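You operate a simulated robot arm through the tools that you are given. There is no shell and no other tool.

Carry out the task below with a simulated robot arm. There is one attempt and no reset: what you move stays moved.

## Task
Blot the damp gold brush, then wash the teal one with brush cleaner on the mat and blot it too.
Fine: hang both back in their holes.

Only the result counts: the job must be done as asked and must still hold three seconds after the hand-in. Knocking over, shifting, dropping, spilling or breaking anything else fails it.

## Robot
A 6-joint arm with a two-finger gripper, fixed in place. Base frame: the origin is at the foot of the arm, x ahead of it, y to its left, z up; the work surface is at about z = 75. Lengths are in cm, angles in degrees, forces in N, time in s.
With the tool pointing down near the work surface it reaches from about 52 to 80 cm from the base axis. Its first joint turns from -166.0 to 166.0 degrees. Payload 1.66 kg.
Tool frame: the origin (TCP) lies between the finger pads and is the grasp point; the fingertips stand 1.6 cm ahead of it; z points along the fingers, y is the line along which they close. The gripper opens to 11.1 cm. The gripper's body begins 10.4 cm behind the TCP.
Orientation is that of the tool frame in the base frame, as a unit quaternion [x, y, z, w]. With the fingers straight down and closing along the base's y, the tool's x points along the base's -x, its y along +y and its z along -z.

## Interface
- The arm moves only by the tool arm_command. Its arguments are lists of equal length, an entry for each row: "linear": the shift along the base's x, y, z in cm, a list of three; "delta_rot": the turn, a rotation vector about the base's x, y, z in degrees, a list of three; "claw": the opening, from 0 (shut) to 1 (fully open). In form: {"linear": [[dx, dy, dz], ...], "delta_rot": [[rx, ry, rz], ...], "claw": [claw, ...]}. A call has 1 to 20 rows; each row shifts and turns the commanded pose from where the row before left it. A row lasts 0.2 s, in which the tool goes at most 5 cm and 8.6 degrees; a call with a longer step from one row to the next is refused whole, and so is a gripper value outside its range. Where a pose cannot be reached the arm comes as near as it can. A force on the tool above 40 N (or 10 N above the force at the start of the call, whichever is more), or a blocked arm, ends the call early, and 0.2 s more pass. Each finger halts on what it meets, pressing with about 32 N; the grip force reading is that of the motor and also rises with nothing between the fingers. The clock runs only during rows and for 0.2 s after the last one: add rows that do not move to give the fingers time. It gives the time, the measured TCP pose, the force on the tool (base axes), the opening and the grip force at its end, in the units of the frame above (readings bear some noise), with the torque about the TCP (base axes, N m) and any sound that the robot's microphone picked up.
- Cameras (640 x 400 px; columns grow to the right, rows downward): "scene" is fixed at [40.01, 50.04, 140.71]; the picture's right is [-0.93, 0.36, 0.00], its down [0.14, 0.36, -0.92] and it looks along [-0.33, -0.86, -0.38] (base axes); focal length 362 px, centre (320, 200). "wrist" rides on the gripper at [7, 1.4, -14.3] in the tool frame; the picture's right is [-0.19, 0.98, 0.00], its down [-0.87, -0.17, -0.47] and it looks along [-0.46, -0.09, 0.88] (tool axes); focal length 230 px, centre (320, 200). There is no depth. A picture from a camera that has moved, and an enlarged one, comes with that camera's place and axes in the base frame and with its lens.
- get_image(camera): a new picture of that camera. No time passes.
- move_column(by): slides the trunk up (or, below 0, down) by that many cm; the arm rides with it, the base frame stays. It gives what a move gives, with no picture.
- close_up(camera, box): a new picture of the part [left, top, right, bottom] of that camera's present view, enlarged. No time passes.
- job_done(): hands the job in; it is judged then, once.

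Places have to be worked out from the pictures, the camera data and where the tool is seen. Open the gripper and draw the arm clear of the work before you hand the job in, unless the task says otherwise.

The tools are called after "Request:" as a command line: name --argument value ..., lists and objects as JSON in quotes. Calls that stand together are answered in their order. arm_command: Moves the arm, as the interface text tells. Its arguments: {"type":"object","properties":{"linear":{"type":"array"},"delta_rot":{"type":"array"},"claw":{"type":"array"}},"required":["linear","delta_rot","claw"]} The other tools are called the same way: move_column (by) slides the trunk up or down; get_image (camera) takes a picture; close_up (camera, box) takes an enlarged picture of a part of a camera's view; job_done () hands the job in.

At the start:

```text
time_s: 0.0
ee_pos: [15.67, -44.33, 113.3]
tool_rot: [-0.001, 1.0, 0.0, -0.001]
contact_force: [-0.6, -0.5, -0.3]
wrist_torque: [-0.03, 0.0, -0.01]
opening: 11.11
gripper_force: 0.0
trunk travel left (down, up): [-17.5, 41.5]
```

scene: 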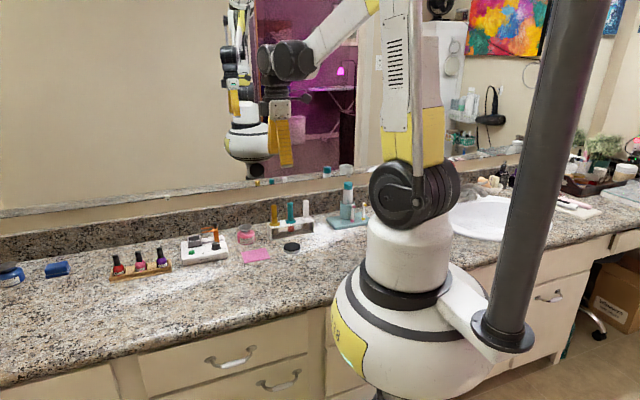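
wrist: 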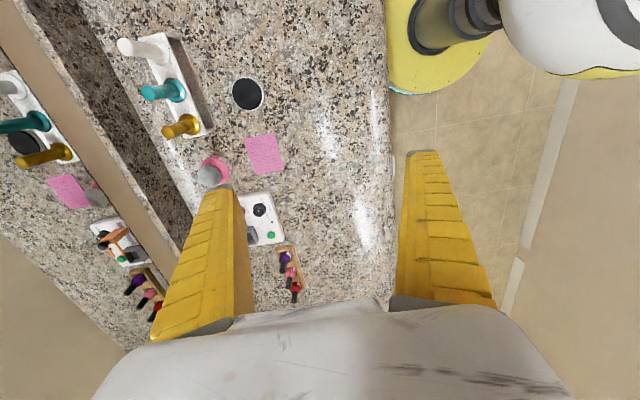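

I'll start by looking closely at the worktop items from both cameras.

Request:
close_up --camera "scene" --box '[220, 170, 380, 270]'

Request:
close_up --camera "scene" --box '[100, 210, 260, 310]'

Request:
close_up --camera "wrist" --box '[90, 20, 330, 170]'

Request:
close_up --camera "wrist" --box '[180, 120, 340, 320]'

```text
4.00 times, centred on (300, 220) of scene
camera zoom: at [40.01, 50.04, 140.71], right [-0.93, 0.36, 0.0], down [0.14, 0.36, -0.92], along [-0.33, -0.86, -0.38], focal length 1448 px, centre (400, 120)
```

zoom: 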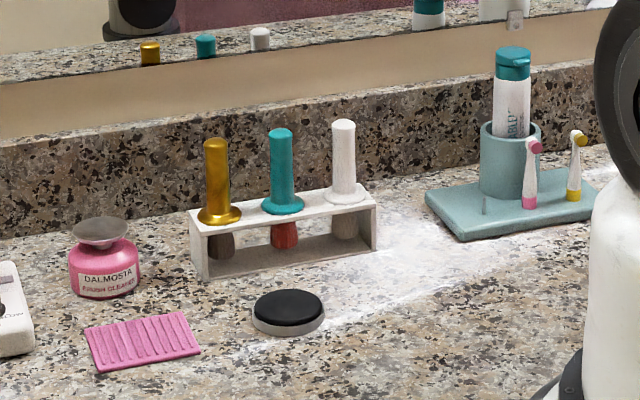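

```text
4.00 times, centred on (180, 260) of scene
camera zoom: at [40.01, 50.04, 140.71], right [-0.93, 0.36, 0.0], down [0.14, 0.36, -0.92], along [-0.33, -0.86, -0.38], focal length 1448 px, centre (880, -40)
```

zoom: 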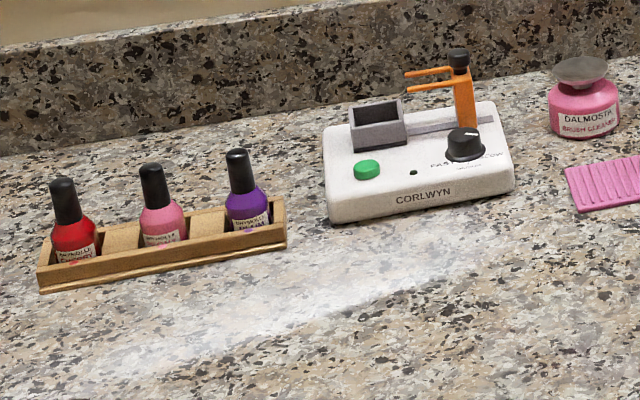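

```text
2.67 times, centred on (210, 95) of wrist
camera zoom: at [8.71, -42.91, 127.66], right [0.19, 0.98, 0.0], down [0.87, -0.17, 0.47], along [0.46, -0.09, -0.88], focal length 614 px, centre (613, 480)
```

zoom: 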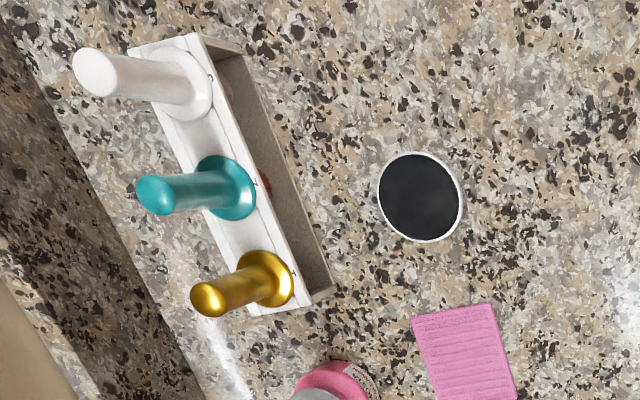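

```text
2.00 times, centred on (260, 220) of wrist
camera zoom: at [8.71, -42.91, 127.66], right [0.19, 0.98, 0.0], down [0.87, -0.17, 0.47], along [0.46, -0.09, -0.88], focal length 460 px, centre (440, 160)
```

zoom: 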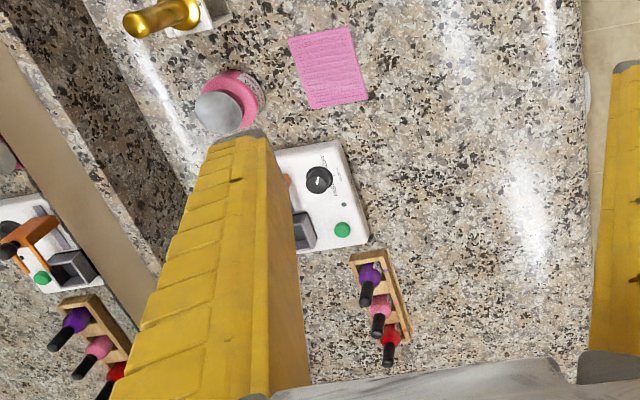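

Next I check the other items around (blue things on the left, device labels, blotting candidates).

Request:
close_up --camera "scene" --box '[0, 240, 100, 300]'

Request:
close_up --camera "scene" --box '[175, 220, 245, 265]'

Request:
close_up --camera "scene" --box '[262, 195, 332, 260]'

Request:
close_up --camera "scene" --box '[440, 140, 640, 260]'

Request:
close_up --camera "scene" --box '[230, 220, 280, 270]'

```text
6.40 times, centred on (50, 270) of scene
camera zoom: at [40.01, 50.04, 140.71], right [-0.93, 0.36, 0.0], down [0.14, 0.36, -0.92], along [-0.33, -0.86, -0.38], focal length 2317 px, centre (2048, -248)
```

zoom: 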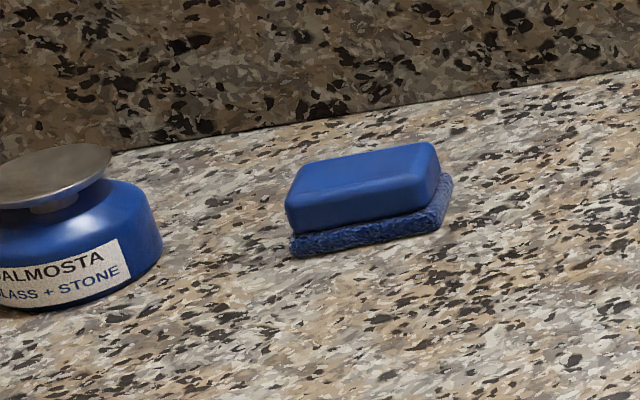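

```text
8.89 times, centred on (210, 242) of scene
camera zoom: at [40.01, 50.04, 140.71], right [-0.93, 0.36, 0.0], down [0.14, 0.36, -0.92], along [-0.33, -0.86, -0.38], focal length 3218 px, centre (1298, -178)
```

zoom: 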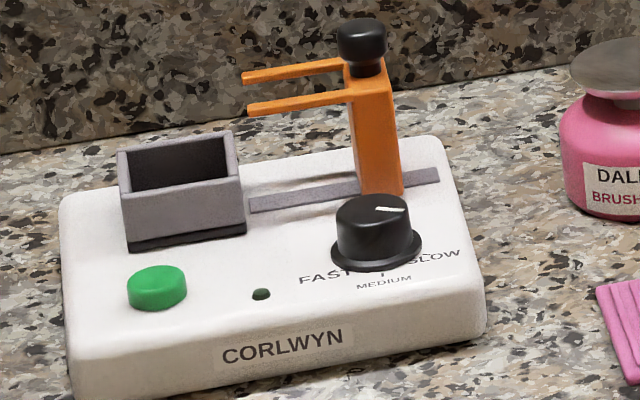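

```text
6.15 times, centred on (297, 228) of scene
camera zoom: at [40.01, 50.04, 140.71], right [-0.93, 0.36, 0.0], down [0.14, 0.36, -0.92], along [-0.33, -0.86, -0.38], focal length 2228 px, centre (462, 31)
```

zoom: 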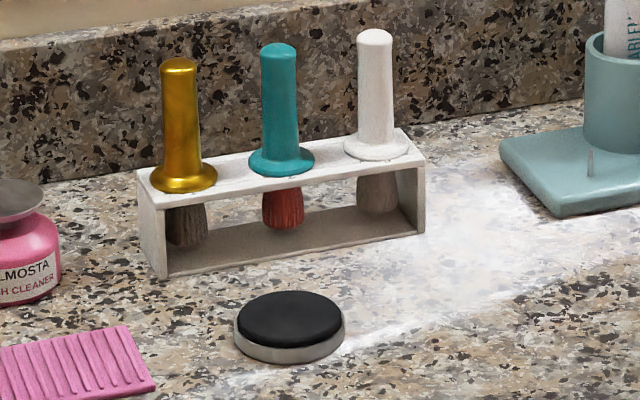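

```text
3.20 times, centred on (540, 200) of scene
camera zoom: at [40.01, 50.04, 140.71], right [-0.93, 0.36, 0.0], down [0.14, 0.36, -0.92], along [-0.33, -0.86, -0.38], focal length 1158 px, centre (-384, 200)
```

zoom: 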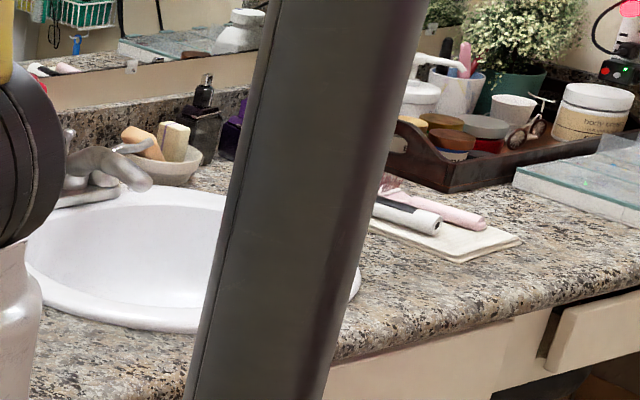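

```text
8.00 times, centred on (255, 245) of scene
camera zoom: at [40.01, 50.04, 140.71], right [-0.93, 0.36, 0.0], down [0.14, 0.36, -0.92], along [-0.33, -0.86, -0.38], focal length 2896 px, centre (840, -160)
```

zoom: 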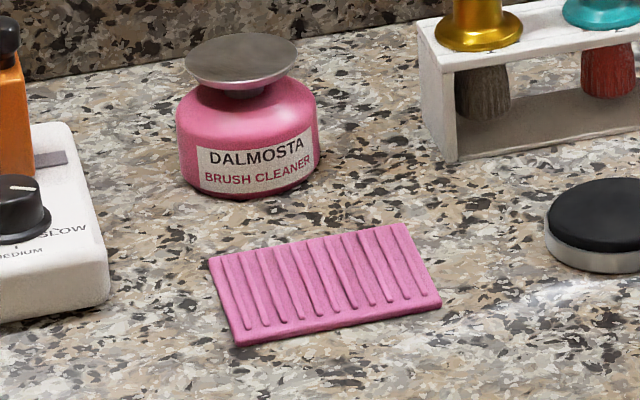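

The black disc looks like the blotting pad, the pink ridged mat the wash mat, and the pink DALMOSTA bottle a press-dish brush cleaner dispenser. I estimate gold at about (12, -69.5), teal (5.7, -69), disc (8.6, -58), mat (22, -58.6) and bottle (22.5, -69.3). I move high above the gold brush to refine these.

Request:
arm_command --linear '[[-0.6, -4.0, -1.3], [-0.6, -4.0, -1.3], [-0.6, -4.0, -1.3], [-0.6, -4.0, -1.3], [-0.6, -4.0, -1.3], [-0.6, -4.0, -1.3], [0, 0, 0]]' --delta_rot '[[0, 0, 0], [0, 0, 0], [0, 0, 0], [0, 0, 0], [0, 0, 0], [0, 0, 0], [0, 0, 0]]' --claw '[1, 1, 1, 1, 1, 1, 1]'

```text
time_s: 1.6
ee_pos: [12.14, -68.24, 105.65]
tool_rot: [0.0, 1.0, 0.001, -0.001]
contact_force: [0.1, -0.1, 0.3]
wrist_torque: [-0.01, -0.01, 0.03]
opening: 11.1
gripper_force: 0.1
trunk travel left (down, up): [-17.5, 41.5]
```

I'm above the gold brush at height; now I take pictures from both cameras.

Request:
get_image --camera "wrist"

Request:
get_image --camera "scene"

```text
taken
camera wrist: at [5.11, -66.8, 119.97], right [0.19, 0.98, 0.0], down [0.87, -0.17, 0.47], along [0.46, -0.09, -0.88], focal length 230 px, centre (320, 200)
```

wrist: 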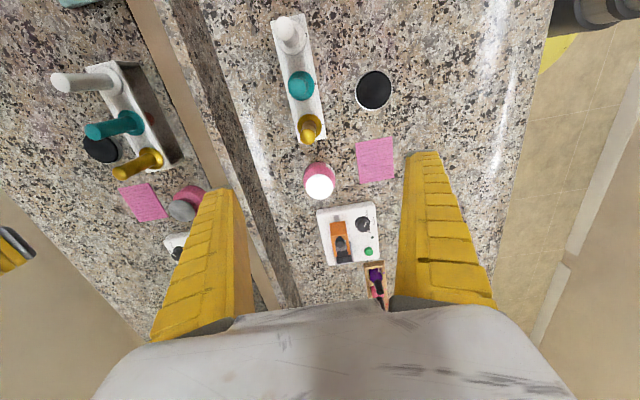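

```text
taken
```

scene: 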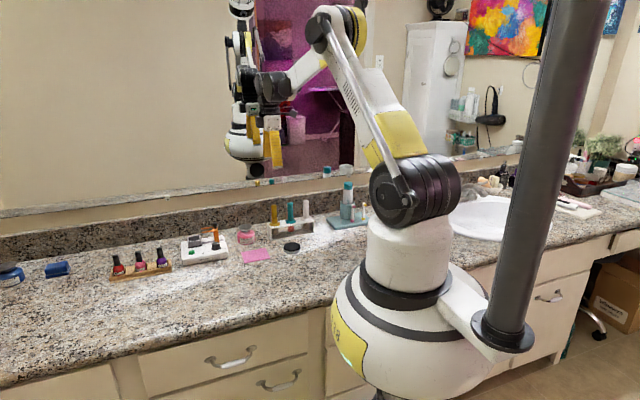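

Pictures are clear; I zoom in for precise pixel positions.

Request:
close_up --camera "wrist" --box '[250, 5, 410, 105]'

Request:
close_up --camera "wrist" --box '[260, 100, 420, 200]'

```text
4.00 times, centred on (330, 55) of wrist
camera zoom: at [5.11, -66.8, 119.97], right [0.19, 0.98, 0.0], down [0.87, -0.17, 0.47], along [0.46, -0.09, -0.88], focal length 920 px, centre (280, 780)
```

zoom: 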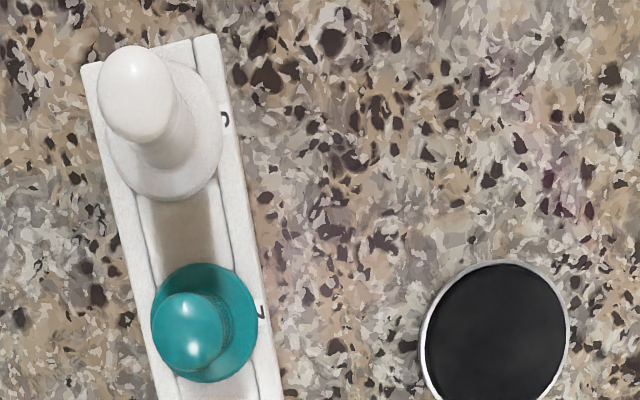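

```text
4.00 times, centred on (340, 150) of wrist
camera zoom: at [5.11, -66.8, 119.97], right [0.19, 0.98, 0.0], down [0.87, -0.17, 0.47], along [0.46, -0.09, -0.88], focal length 920 px, centre (240, 400)
```

zoom: 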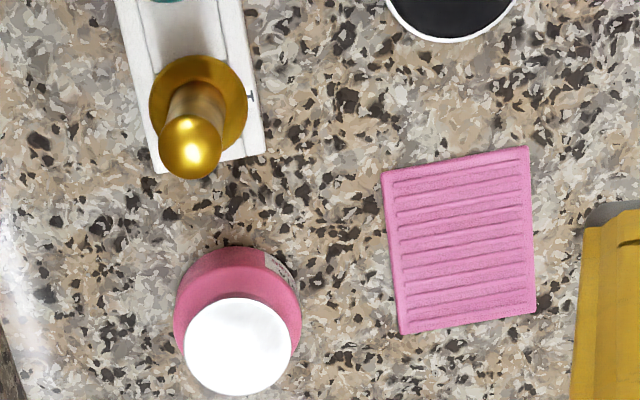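

Refined estimates: gold (11.7, -69.8), teal (5.65, -69.8), white (-0.5, -69.85), disc (8.5, -58.15), mat x 17.3–26.1 / y -62.2– -55.2 (ridges along y), dish (22.4, -70.15, ~81.5). I zoom on the brush labels, the disc and the bottle to check details.

Request:
close_up --camera "scene" --box '[266, 196, 296, 244]'

Request:
close_up --camera "wrist" --box '[270, 10, 340, 150]'

Request:
close_up --camera "scene" --box '[276, 230, 312, 256]'

Request:
close_up --camera "scene" --box '[228, 218, 268, 248]'

```text
8.33 times, centred on (281, 220) of scene
camera zoom: at [40.01, 50.04, 140.71], right [-0.93, 0.36, 0.0], down [0.14, 0.36, -0.92], along [-0.33, -0.86, -0.38], focal length 3016 px, centre (645, 33)
```

zoom: 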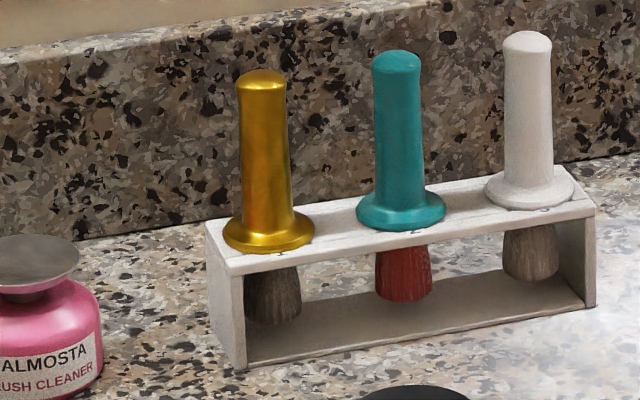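

```text
2.86 times, centred on (305, 80) of wrist
camera zoom: at [5.11, -66.8, 119.97], right [0.19, 0.98, 0.0], down [0.87, -0.17, 0.47], along [0.46, -0.09, -0.88], focal length 657 px, centre (363, 543)
```

zoom: 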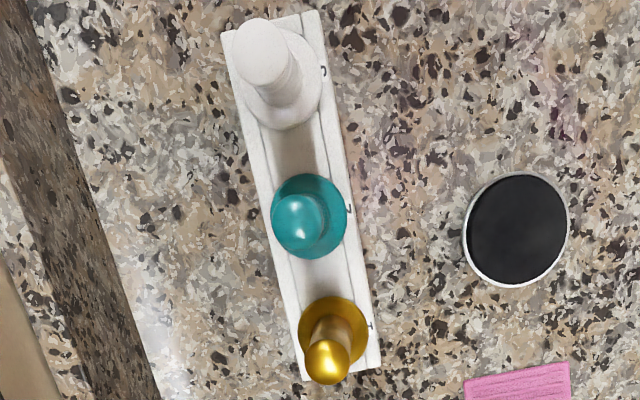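

```text
15.38 times, centred on (294, 243) of scene
camera zoom: at [40.01, 50.04, 140.71], right [-0.93, 0.36, 0.0], down [0.14, 0.36, -0.92], along [-0.33, -0.86, -0.38], focal length 5569 px, centre (720, -462)
```

zoom: 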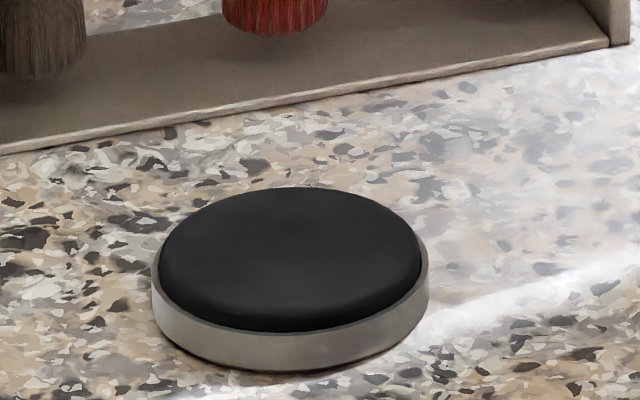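

```text
13.33 times, centred on (248, 233) of scene
camera zoom: at [40.01, 50.04, 140.71], right [-0.93, 0.36, 0.0], down [0.14, 0.36, -0.92], along [-0.33, -0.86, -0.38], focal length 4826 px, centre (1280, -240)
```

zoom: 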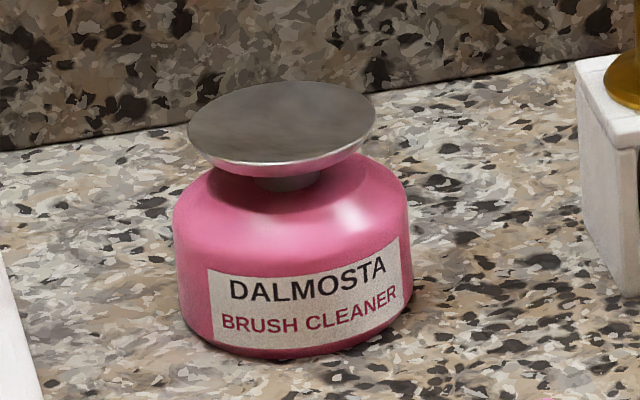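

The disc is a domed pad (top ≈ z 76.8), the gold handle runs from about z 82 to 88.8. I centre over gold at (11.7, -69.82) and descend to z≈92 before rechecking.

Request:
arm_command --linear '[[-0.4, -1.6, 0], [0, 0, -4.5], [0, 0, -4.5], [0, 0, -4.5], [0, 0, 0]]' --delta_rot '[[0, 0, 0], [0, 0, 0], [0, 0, 0], [0, 0, 0], [0, 0, 0]]' --claw '[1, 1, 1, 1, 1]'

Request:
get_image --camera "wrist"

Request:
close_up --camera "scene" --box '[220, 130, 340, 250]'

```text
time_s: 2.8
ee_pos: [11.68, -69.8, 91.77]
tool_rot: [0.001, 1.0, 0.0, 0.0]
contact_force: [-0.5, -1.4, -0.4]
wrist_torque: [0.04, -0.02, -0.01]
opening: 11.05
gripper_force: 0.1
trunk travel left (down, up): [-17.5, 41.5]
```

```text
taken
camera wrist: at [4.78, -68.41, 106.15], right [0.19, 0.98, 0.0], down [0.87, -0.17, 0.47], along [0.46, -0.09, -0.88], focal length 230 px, centre (320, 200)
```

wrist: 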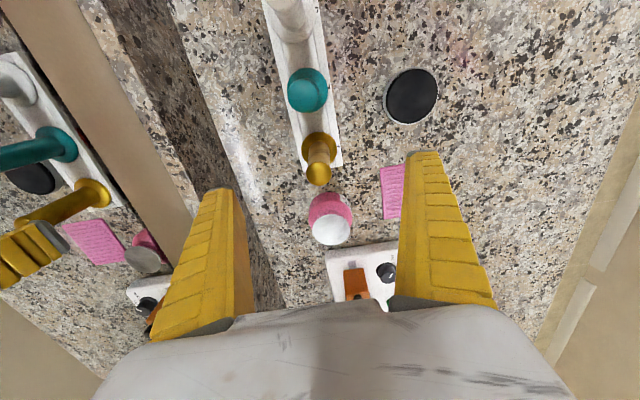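

```text
3.33 times, centred on (280, 190) of scene
camera zoom: at [40.01, 50.04, 140.71], right [-0.93, 0.36, 0.0], down [0.14, 0.36, -0.92], along [-0.33, -0.86, -0.38], focal length 1207 px, centre (453, 233)
```

zoom: 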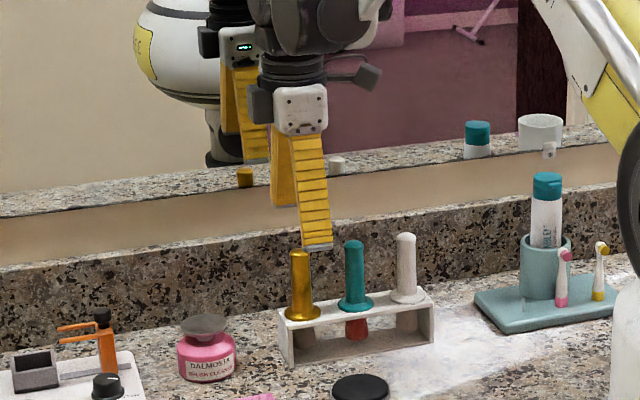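

I check the gold brush's alignment with the TCP in a zoomed wrist view.

Request:
close_up --camera "wrist" --box '[270, 110, 370, 210]'

```text
4.00 times, centred on (320, 160) of wrist
camera zoom: at [4.78, -68.41, 106.15], right [0.19, 0.98, 0.0], down [0.87, -0.17, 0.47], along [0.46, -0.09, -0.88], focal length 920 px, centre (320, 360)
```

zoom: 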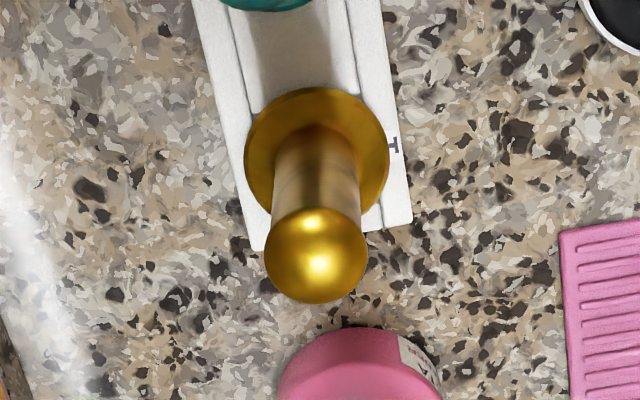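

Alignment is within ~1 mm in y. I lower to TCP z≈84 (fingertips ~82.4, just over the flange) and pause.

Request:
arm_command --linear '[[-0.1, 0, -4.0], [0, 0, -3.8], [0, 0, 0], [0, 0, 0]]' --delta_rot '[[0, 0, 0], [0, 0, 0], [0, 0, 0], [0, 0, 0]]' --claw '[1, 1, 1, 1]'

Request:
close_up --camera "scene" --box '[240, 180, 320, 250]'

Request:
get_image --camera "wrist"

```text
time_s: 3.8
ee_pos: [11.52, -69.87, 84.18]
tool_rot: [0.0, 1.0, 0.0, -0.001]
contact_force: [-0.8, -0.1, 0.3]
wrist_torque: [0.0, -0.01, -0.02]
opening: 11.11
gripper_force: 0.0
trunk travel left (down, up): [-17.5, 41.5]
```

```text
5.71 times, centred on (280, 215) of scene
camera zoom: at [40.01, 50.04, 140.71], right [-0.93, 0.36, 0.0], down [0.14, 0.36, -0.92], along [-0.33, -0.86, -0.38], focal length 2068 px, centre (549, 114)
```

zoom: 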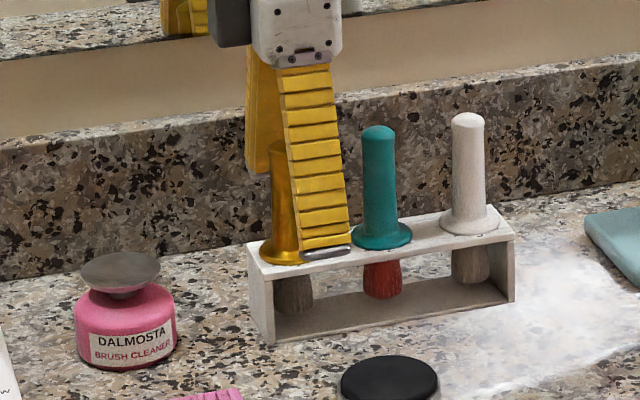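

```text
taken
camera wrist: at [4.55, -68.39, 98.43], right [0.19, 0.98, 0.0], down [0.87, -0.17, 0.47], along [0.46, -0.09, -0.88], focal length 230 px, centre (320, 200)
```

wrist: 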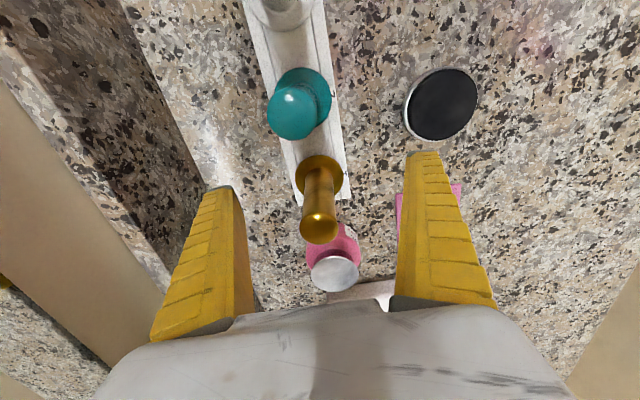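

The fingers straddle the gold handle without contact. I close gently in stages and hold.

Request:
arm_command --linear '[[0, 0, 0], [0, 0, 0], [0, 0, 0], [0, 0, 0], [0, 0, 0], [0, 0, 0], [0, 0, 0]]' --delta_rot '[[0, 0, 0], [0, 0, 0], [0, 0, 0], [0, 0, 0], [0, 0, 0], [0, 0, 0], [0, 0, 0]]' --claw '[0.6, 0.35, 0.25, 0.2, 0.1, 0, 0]'

Request:
get_image --camera "wrist"

Request:
close_up --camera "scene" --box '[240, 180, 320, 250]'

```text
time_s: 5.4
ee_pos: [11.49, -69.71, 84.16]
tool_rot: [0.001, 1.0, 0.001, -0.001]
contact_force: [2.2, -0.6, 5.5]
wrist_torque: [0.04, -0.21, -0.05]
opening: 1.63
gripper_force: 32.0
trunk travel left (down, up): [-17.5, 41.5]
```

```text
taken
camera wrist: at [4.56, -68.38, 98.47], right [0.19, 0.98, 0.0], down [0.87, -0.17, 0.47], along [0.46, -0.09, -0.88], focal length 230 px, centre (320, 200)
```

wrist: 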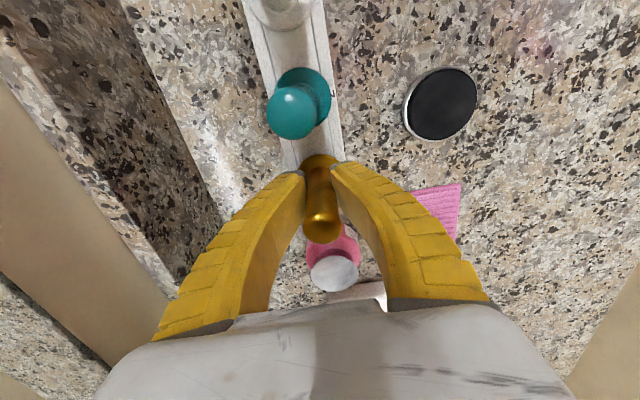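

```text
5.71 times, centred on (280, 215) of scene
camera zoom: at [40.01, 50.04, 140.71], right [-0.93, 0.36, 0.0], down [0.14, 0.36, -0.92], along [-0.33, -0.86, -0.38], focal length 2068 px, centre (549, 114)
```

zoom: 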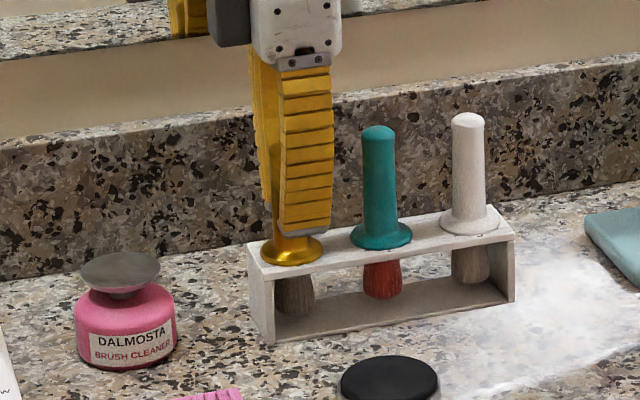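

Gold is gripped (opening 1.63). I lift it straight up by 9 cm, slowly at first.

Request:
arm_command --linear '[[0, 0, 0.5], [0, 0, 1], [0, 0, 1], [0, 0, 1.5], [0, 0, 2], [0, 0, 2], [0, 0, 1], [0, 0, 0]]' --delta_rot '[[0, 0, 0], [0, 0, 0], [0, 0, 0], [0, 0, 0], [0, 0, 0], [0, 0, 0], [0, 0, 0], [0, 0, 0]]' --claw '[0, 0, 0, 0, 0, 0, 0, 0]'

Request:
close_up --camera "scene" --box '[230, 160, 330, 260]'

Request:
get_image --camera "wrist"

```text
time_s: 7.2
ee_pos: [11.51, -69.9, 93.29]
tool_rot: [0.0, 1.0, 0.0, 0.0]
contact_force: [0.3, 0.4, -0.1]
wrist_torque: [-0.01, -0.01, -0.03]
opening: 1.3
gripper_force: 31.9
trunk travel left (down, up): [-17.5, 41.5]
```

```text
4.00 times, centred on (280, 210) of scene
camera zoom: at [40.01, 50.04, 140.71], right [-0.93, 0.36, 0.0], down [0.14, 0.36, -0.92], along [-0.33, -0.86, -0.38], focal length 1448 px, centre (480, 160)
```

zoom: 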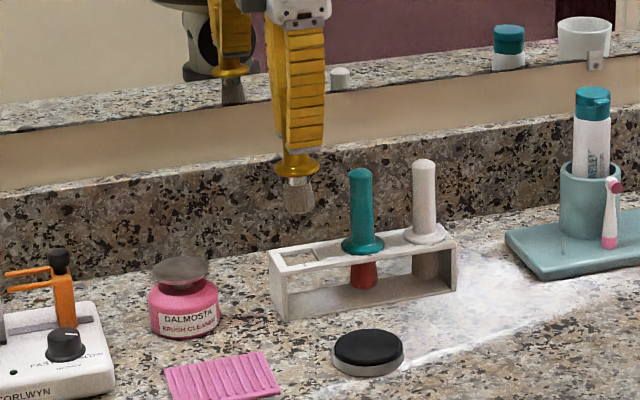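

```text
taken
camera wrist: at [4.54, -68.42, 107.55], right [0.19, 0.98, 0.0], down [0.87, -0.17, 0.47], along [0.46, -0.09, -0.88], focal length 230 px, centre (320, 200)
```

wrist: 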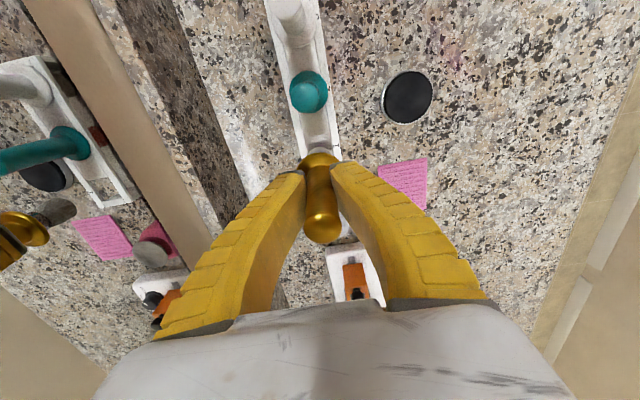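

The gold brush is out. I zoom in on the brush in hand and the empty hole.

Request:
close_up --camera "scene" --box '[282, 172, 322, 222]'

Request:
close_up --camera "scene" --box '[290, 215, 350, 245]'

Request:
close_up --camera "wrist" --box '[270, 130, 370, 250]'

```text
8.00 times, centred on (302, 197) of scene
camera zoom: at [40.01, 50.04, 140.71], right [-0.93, 0.36, 0.0], down [0.14, 0.36, -0.92], along [-0.33, -0.86, -0.38], focal length 2896 px, centre (464, 224)
```

zoom: 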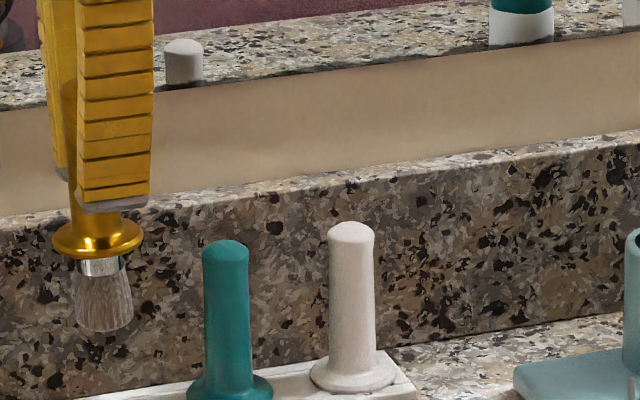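

```text
10.67 times, centred on (320, 230) of scene
camera zoom: at [40.01, 50.04, 140.71], right [-0.93, 0.36, 0.0], down [0.14, 0.36, -0.92], along [-0.33, -0.86, -0.38], focal length 3861 px, centre (320, -120)
```

zoom: 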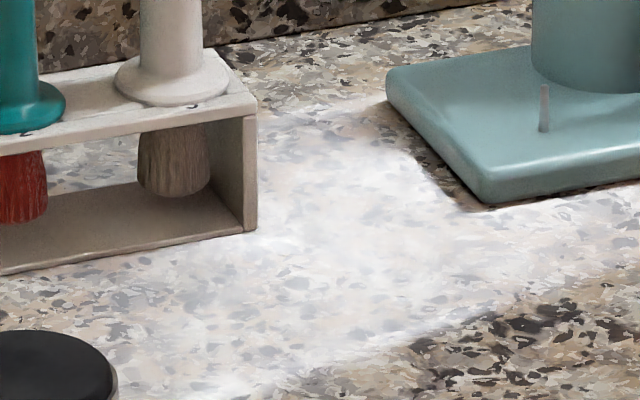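

```text
3.33 times, centred on (320, 190) of wrist
camera zoom: at [4.54, -68.42, 107.55], right [0.19, 0.98, 0.0], down [0.87, -0.17, 0.47], along [0.46, -0.09, -0.88], focal length 767 px, centre (320, 233)
```

zoom: 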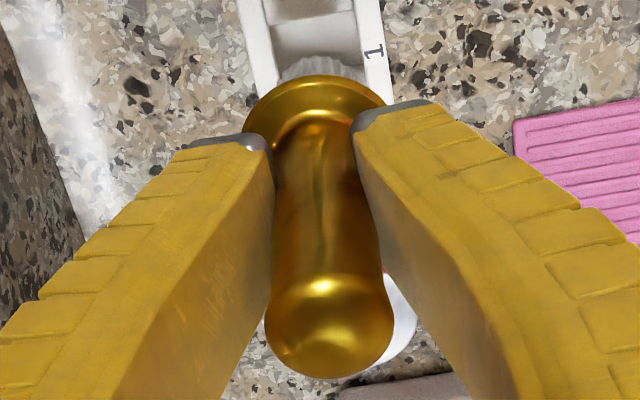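

The brush sits straight in the grip with its tip about 7.6 cm below the TCP. I carry it over the disc (8.5, -58.15) and lower to just above it.

Request:
arm_command --linear '[[0, 3.0, 0], [0, 3.0, 0], [-1.5, 3.0, 0], [-1.55, 2.7, 0], [0, 0, -2], [0, 0, -2], [0, 0, -2], [0, 0, 0]]' --delta_rot '[[0, 0, 0], [0, 0, 0], [0, 0, 0], [0, 0, 0], [0, 0, 0], [0, 0, 0], [0, 0, 0], [0, 0, 0]]' --claw '[0, 0, 0, 0, 0, 0, 0, 0]'

Request:
close_up --camera "scene" --box '[250, 170, 350, 260]'

Request:
get_image --camera "wrist"

```text
time_s: 9.0
ee_pos: [8.49, -58.43, 87.33]
tool_rot: [0.0, 1.0, 0.0, -0.001]
contact_force: [0.5, -0.1, -0.6]
wrist_torque: [0.0, -0.02, 0.02]
opening: 1.29
gripper_force: 32.2
trunk travel left (down, up): [-17.5, 41.5]
```

```text
4.44 times, centred on (300, 215) of scene
camera zoom: at [40.01, 50.04, 140.71], right [-0.93, 0.36, 0.0], down [0.14, 0.36, -0.92], along [-0.33, -0.86, -0.38], focal length 1609 px, centre (409, 133)
```

zoom: 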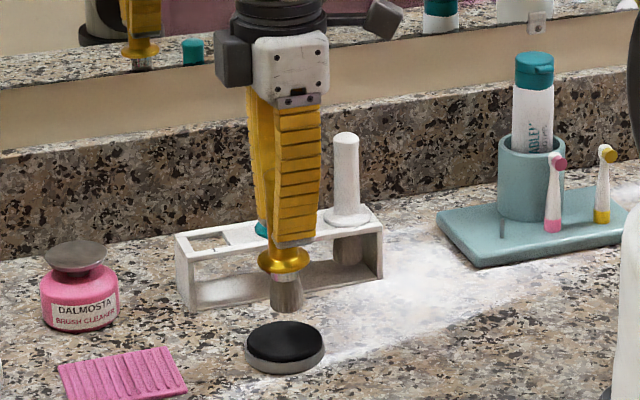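

```text
taken
camera wrist: at [1.57, -56.86, 101.59], right [0.19, 0.98, 0.0], down [0.87, -0.17, 0.47], along [0.46, -0.09, -0.88], focal length 230 px, centre (320, 200)
```

wrist: 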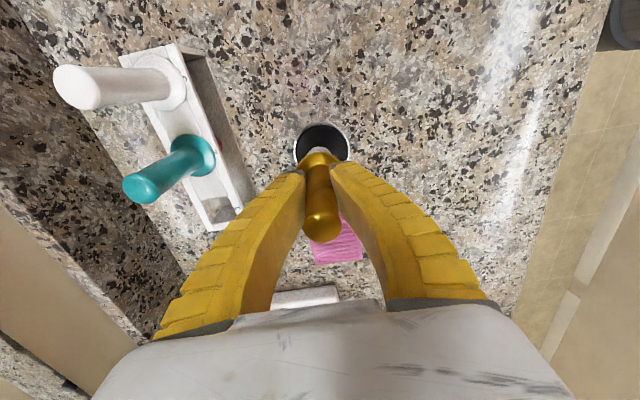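

Gold is centred over the disc with about 3 cm gap. I descend in small steps until contact force appears.

Request:
arm_command --linear '[[0, 0.1, -1.0], [0, 0, -0.8], [0, 0, -0.3], [0, 0, -0.2], [0, 0, -0.2], [0, 0, 0]]' --delta_rot '[[0, 0, 0], [0, 0, 0], [0, 0, 0], [0, 0, 0], [0, 0, 0], [0, 0, 0]]' --claw '[0, 0, 0, 0, 0, 0]'

Request:
close_up --camera "scene" --box '[270, 220, 320, 260]'

```text
time_s: 10.4
ee_pos: [8.48, -58.22, 84.74]
tool_rot: [0.001, 1.0, 0.0, 0.0]
contact_force: [-1.3, 0.6, 4.2]
wrist_torque: [0.02, 0.04, -0.02]
opening: 1.36
gripper_force: 32.0
trunk travel left (down, up): [-17.5, 41.5]
```

```text
10.00 times, centred on (295, 240) of scene
camera zoom: at [40.01, 50.04, 140.71], right [-0.93, 0.36, 0.0], down [0.14, 0.36, -0.92], along [-0.33, -0.86, -0.38], focal length 3620 px, centre (570, -200)
```

zoom: 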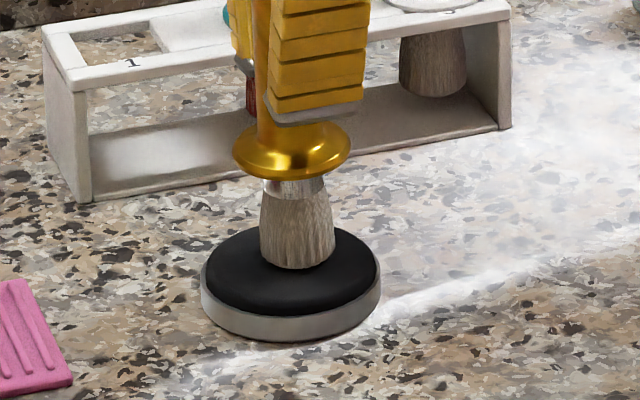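

Contact at TCP z≈84.75 with 4 N. I press slightly more, hold, then look at the readings.

Request:
arm_command --linear '[[0, 0, -0.15], [0, 0, -0.1], [0, 0, 0], [0, 0, 0], [0, 0, 0], [0, 0, 0], [0, 0, 0], [0, 0, 0]]' --delta_rot '[[0, 0, 0], [0, 0, 0], [0, 0, 0], [0, 0, 0], [0, 0, 0], [0, 0, 0], [0, 0, 0], [0, 0, 0]]' --claw '[0, 0, 0, 0, 0, 0, 0, 0]'

Request:
close_up --camera "scene" --box '[270, 220, 320, 260]'

```text
time_s: 12.2
ee_pos: [8.57, -58.23, 84.53]
tool_rot: [0.0, 1.0, 0.0, 0.0]
contact_force: [-0.1, -0.2, 8.9]
wrist_torque: [0.01, -0.1, -0.01]
opening: 1.56
gripper_force: 32.6
trunk travel left (down, up): [-17.5, 41.5]
```

```text
10.00 times, centred on (295, 240) of scene
camera zoom: at [40.01, 50.04, 140.71], right [-0.93, 0.36, 0.0], down [0.14, 0.36, -0.92], along [-0.33, -0.86, -0.38], focal length 3620 px, centre (570, -200)
```

zoom: 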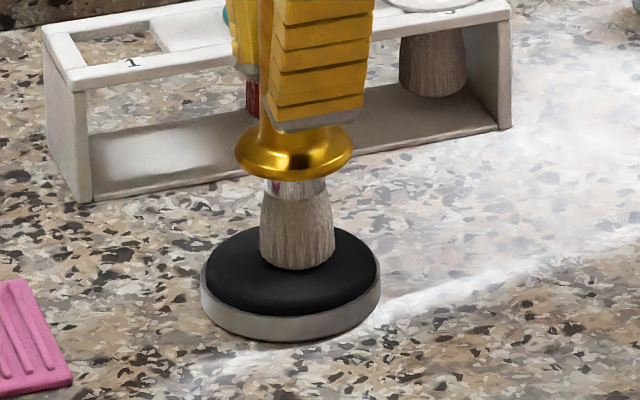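

Force is 8.9 N; the brush slid slightly up in the grip, which is fine. I lift, dab twice more with holds, then lift to inspect.

Request:
arm_command --linear '[[0, 0, 0.5], [0, 0, 0.5], [0, 0, -0.5], [0, 0, -0.5], [0, 0, -0.1], [0, 0, 0], [0, 0, 0], [0, 0, 0], [0, 0, 0], [0, 0, 0.6], [0, 0, 0.5], [0, 0, -0.5], [0, 0, -0.6], [0, 0, -0.1], [0, 0, 0], [0, 0, 0], [0, 0, 0], [0, 0, 0]]' --delta_rot '[[0, 0, 0], [0, 0, 0], [0, 0, 0], [0, 0, 0], [0, 0, 0], [0, 0, 0], [0, 0, 0], [0, 0, 0], [0, 0, 0], [0, 0, 0], [0, 0, 0], [0, 0, 0], [0, 0, 0], [0, 0, 0], [0, 0, 0], [0, 0, 0], [0, 0, 0], [0, 0, 0]]' --claw '[0, 0, 0, 0, 0, 0, 0, 0, 0, 0, 0, 0, 0, 0, 0, 0, 0, 0]'

Request:
close_up --camera "scene" --box '[270, 220, 320, 260]'

```text
time_s: 16.0
ee_pos: [8.4, -58.03, 84.52]
tool_rot: [0.0, 1.0, -0.001, 0.0]
contact_force: [0.2, -1.3, 13.6]
wrist_torque: [-0.07, -0.1, -0.02]
opening: 1.42
gripper_force: 31.8
trunk travel left (down, up): [-17.5, 41.5]
```

```text
10.00 times, centred on (295, 240) of scene
camera zoom: at [40.01, 50.04, 140.71], right [-0.93, 0.36, 0.0], down [0.14, 0.36, -0.92], along [-0.33, -0.86, -0.38], focal length 3620 px, centre (570, -200)
```

zoom: 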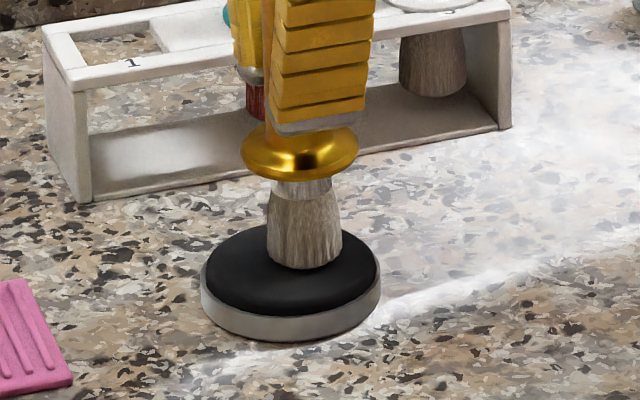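

The brush has crept about 2 mm toward -x in the grip. I lift clear of the pad and inspect its position relative to the TCP.

Request:
arm_command --linear '[[0, 0, 0.5], [0, 0, 1], [0, 0, 1.5], [0, 0, 2], [0, 0, 2], [0, 0, 1.5], [0, 0, 0], [0, 0, 0]]' --delta_rot '[[0, 0, 0], [0, 0, 0], [0, 0, 0], [0, 0, 0], [0, 0, 0], [0, 0, 0], [0, 0, 0], [0, 0, 0]]' --claw '[0, 0, 0, 0, 0, 0, 0, 0]'

Request:
close_up --camera "scene" --box '[250, 190, 330, 260]'

Request:
close_up --camera "wrist" --box '[270, 110, 370, 250]'

Request:
get_image --camera "wrist"

```text
time_s: 17.8
ee_pos: [8.56, -58.18, 92.79]
tool_rot: [0.001, 1.0, 0.0, -0.001]
contact_force: [-0.4, -0.1, -0.5]
wrist_torque: [0.01, 0.02, 0.0]
opening: 1.39
gripper_force: 31.7
trunk travel left (down, up): [-17.5, 41.5]
```

```text
5.71 times, centred on (290, 225) of scene
camera zoom: at [40.01, 50.04, 140.71], right [-0.93, 0.36, 0.0], down [0.14, 0.36, -0.92], along [-0.33, -0.86, -0.38], focal length 2068 px, centre (491, 57)
```

zoom: 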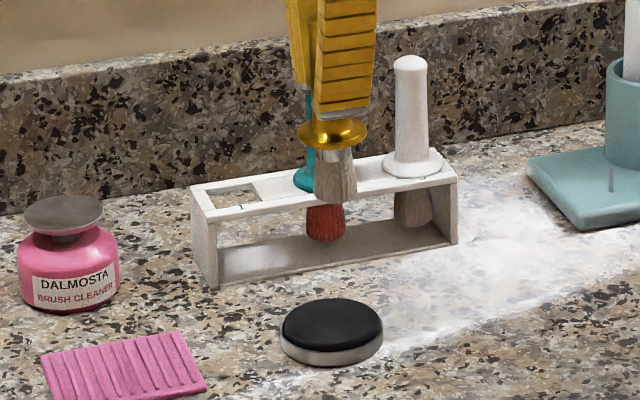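

```text
2.86 times, centred on (320, 180) of wrist
camera zoom: at [1.59, -56.72, 107.12], right [0.19, 0.98, 0.0], down [0.87, -0.17, 0.47], along [0.46, -0.09, -0.88], focal length 657 px, centre (320, 257)
```

zoom: 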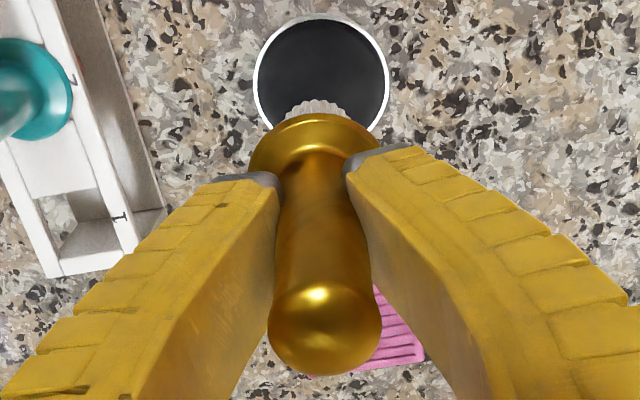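

```text
taken
camera wrist: at [1.59, -56.72, 107.12], right [0.19, 0.98, 0.0], down [0.87, -0.17, 0.47], along [0.46, -0.09, -0.88], focal length 230 px, centre (320, 200)
```

wrist: 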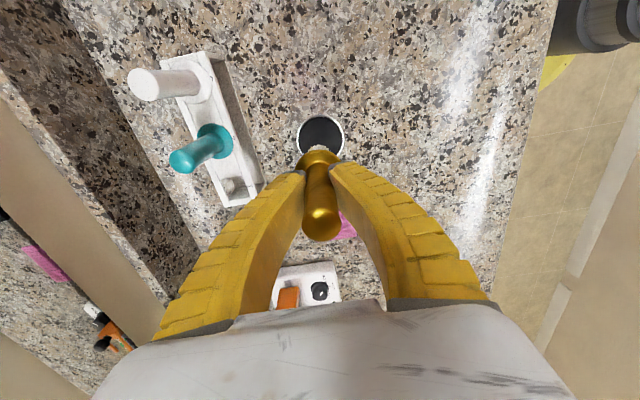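

Gold brush offset in the grip is about -0.3 cm in x relative to the TCP, still vertical. I zoom to judge whether the bristles look dry and whether the pad shows moisture, and to locate hole 1 exactly.

Request:
close_up --camera "scene" --box '[296, 205, 326, 230]'

Request:
close_up --camera "scene" --box '[280, 235, 320, 260]'

Request:
close_up --camera "wrist" --box '[200, 130, 280, 220]'

Request:
close_up --camera "scene" --box '[278, 215, 318, 245]'

```text
16.00 times, centred on (311, 218) of scene
camera zoom: at [40.01, 50.04, 140.71], right [-0.93, 0.36, 0.0], down [0.14, 0.36, -0.92], along [-0.33, -0.86, -0.38], focal length 5792 px, centre (464, -80)
```

zoom: 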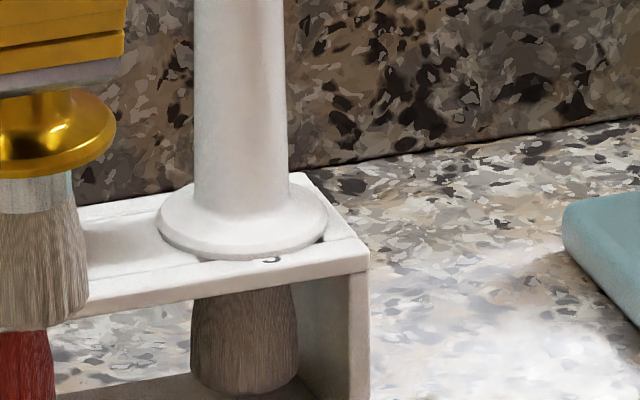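

```text
16.00 times, centred on (300, 248) of scene
camera zoom: at [40.01, 50.04, 140.71], right [-0.93, 0.36, 0.0], down [0.14, 0.36, -0.92], along [-0.33, -0.86, -0.38], focal length 5792 px, centre (640, -560)
```

zoom: 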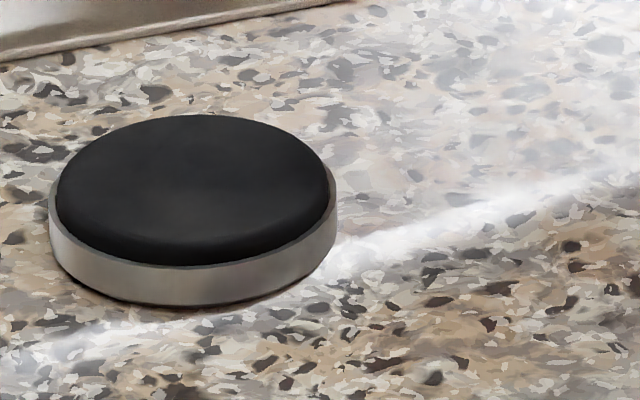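

```text
4.44 times, centred on (240, 175) of wrist
camera zoom: at [1.59, -56.72, 107.12], right [0.19, 0.98, 0.0], down [0.87, -0.17, 0.47], along [0.46, -0.09, -0.88], focal length 1022 px, centre (676, 311)
```

zoom: 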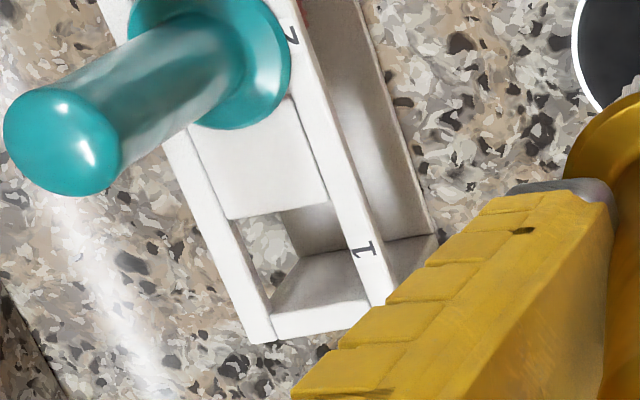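

```text
13.33 times, centred on (298, 230) of scene
camera zoom: at [40.01, 50.04, 140.71], right [-0.93, 0.36, 0.0], down [0.14, 0.36, -0.92], along [-0.33, -0.86, -0.38], focal length 4826 px, centre (613, -200)
```

zoom: 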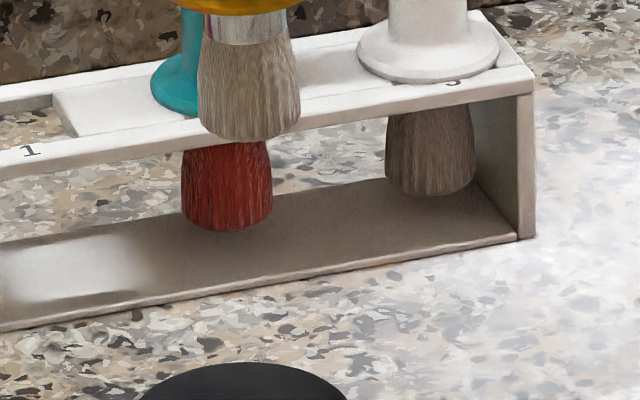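

The bristles now look matte. I re-take the wrist zoom with the same box as right after lifting, to measure precisely how the brush slipped in the grip.

Request:
close_up --camera "wrist" --box '[270, 130, 370, 250]'

```text
3.33 times, centred on (320, 190) of wrist
camera zoom: at [1.59, -56.72, 107.12], right [0.19, 0.98, 0.0], down [0.87, -0.17, 0.47], along [0.46, -0.09, -0.88], focal length 767 px, centre (320, 233)
```

zoom: 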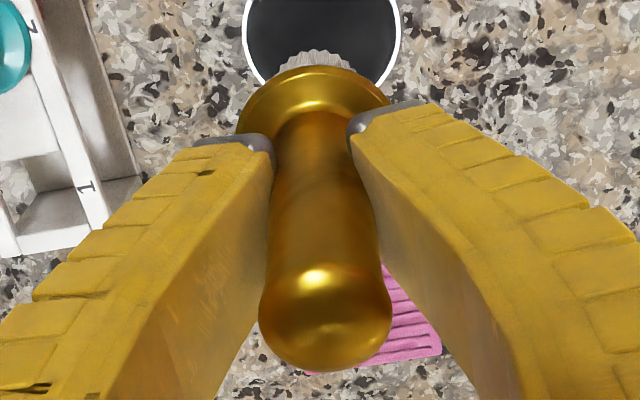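

Comparing, the brush has slipped about -0.3 cm in x and +0.2 cm in z within the grip, y unchanged. I return above hole 1 with a +0.3 cm x correction and check alignment before inserting.

Request:
arm_command --linear '[[1.7, -1.0, 0.45], [1.65, -2.5, 0], [0, -3.0, 0], [0, -3.0, 0], [0, -2.3, 0], [0, 0, 0], [0, 0, 0]]' --delta_rot '[[0, 0, 0], [0, 0, 0], [0, 0, 0], [0, 0, 0], [0, 0, 0], [0, 0, 0], [0, 0, 0]]' --claw '[0, 0, 0, 0, 0, 0, 0]'

Request:
close_up --camera "scene" --box '[266, 185, 316, 245]'

Request:
close_up --camera "wrist" --box '[270, 110, 370, 250]'

```text
time_s: 19.4
ee_pos: [12.17, -69.71, 93.36]
tool_rot: [0.0, 1.0, 0.0, 0.0]
contact_force: [0.3, -1.1, -0.3]
wrist_torque: [-0.04, -0.03, 0.0]
opening: 1.37
gripper_force: 32.1
trunk travel left (down, up): [-17.5, 41.5]
```

```text
6.67 times, centred on (291, 215) of scene
camera zoom: at [40.01, 50.04, 140.71], right [-0.93, 0.36, 0.0], down [0.14, 0.36, -0.92], along [-0.33, -0.86, -0.38], focal length 2413 px, centre (513, 100)
```

zoom: 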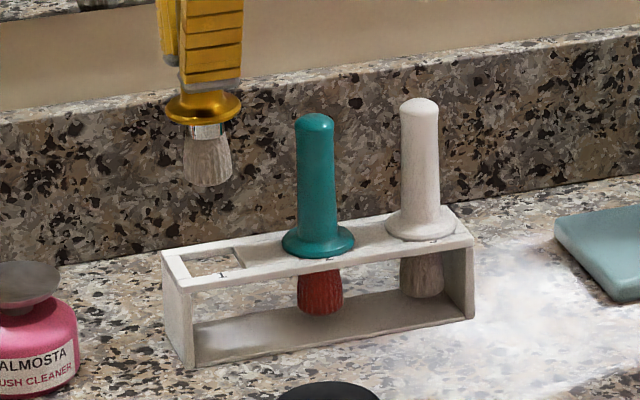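

```text
2.86 times, centred on (320, 180) of wrist
camera zoom: at [5.14, -68.37, 107.54], right [0.19, 0.98, 0.0], down [0.87, -0.17, 0.47], along [0.46, -0.09, -0.88], focal length 657 px, centre (320, 257)
```

zoom: 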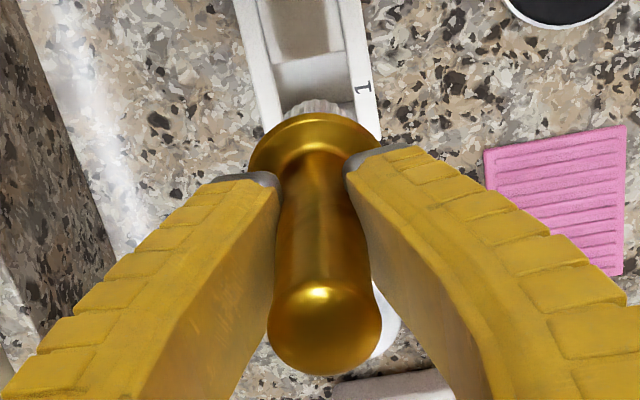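

The measured x (12.15) is 0.25 higher than I commanded; I wait a moment and re-read to see whether it settles.

Request:
arm_command --linear '[[0, 0, 0], [0, 0, 0], [0, 0, 0]]' --delta_rot '[[0, 0, 0], [0, 0, 0], [0, 0, 0]]' --claw '[0, 0, 0]'

Request:
close_up --camera "scene" --box '[270, 190, 310, 240]'

Request:
close_up --camera "wrist" --box '[290, 110, 350, 170]'

```text
time_s: 20.2
ee_pos: [12.17, -69.81, 93.26]
tool_rot: [0.001, 1.0, -0.001, 0.0]
contact_force: [-0.4, -0.7, 0.0]
wrist_torque: [-0.02, 0.01, 0.01]
opening: 1.36
gripper_force: 32.5
trunk travel left (down, up): [-17.5, 41.5]
```

```text
8.00 times, centred on (290, 215) of scene
camera zoom: at [40.01, 50.04, 140.71], right [-0.93, 0.36, 0.0], down [0.14, 0.36, -0.92], along [-0.33, -0.86, -0.38], focal length 2896 px, centre (560, 80)
```

zoom: 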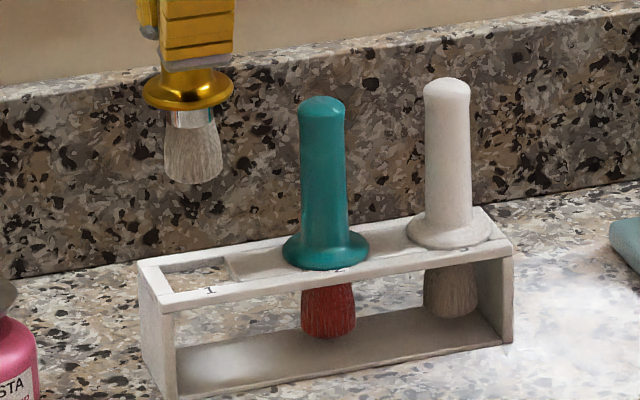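

```text
6.67 times, centred on (320, 140) of wrist
camera zoom: at [5.14, -68.37, 107.53], right [0.19, 0.98, 0.0], down [0.87, -0.17, 0.47], along [0.46, -0.09, -0.88], focal length 1534 px, centre (320, 600)
```

zoom: 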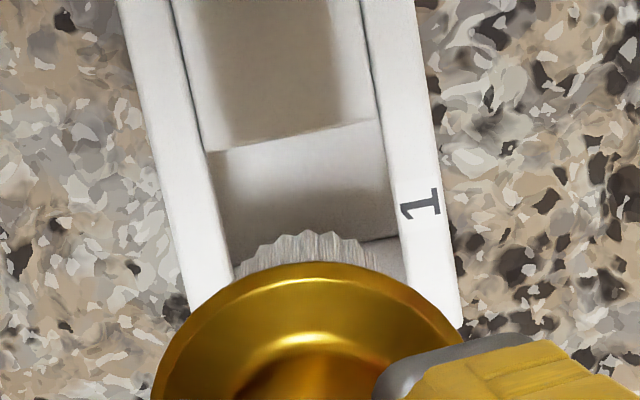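

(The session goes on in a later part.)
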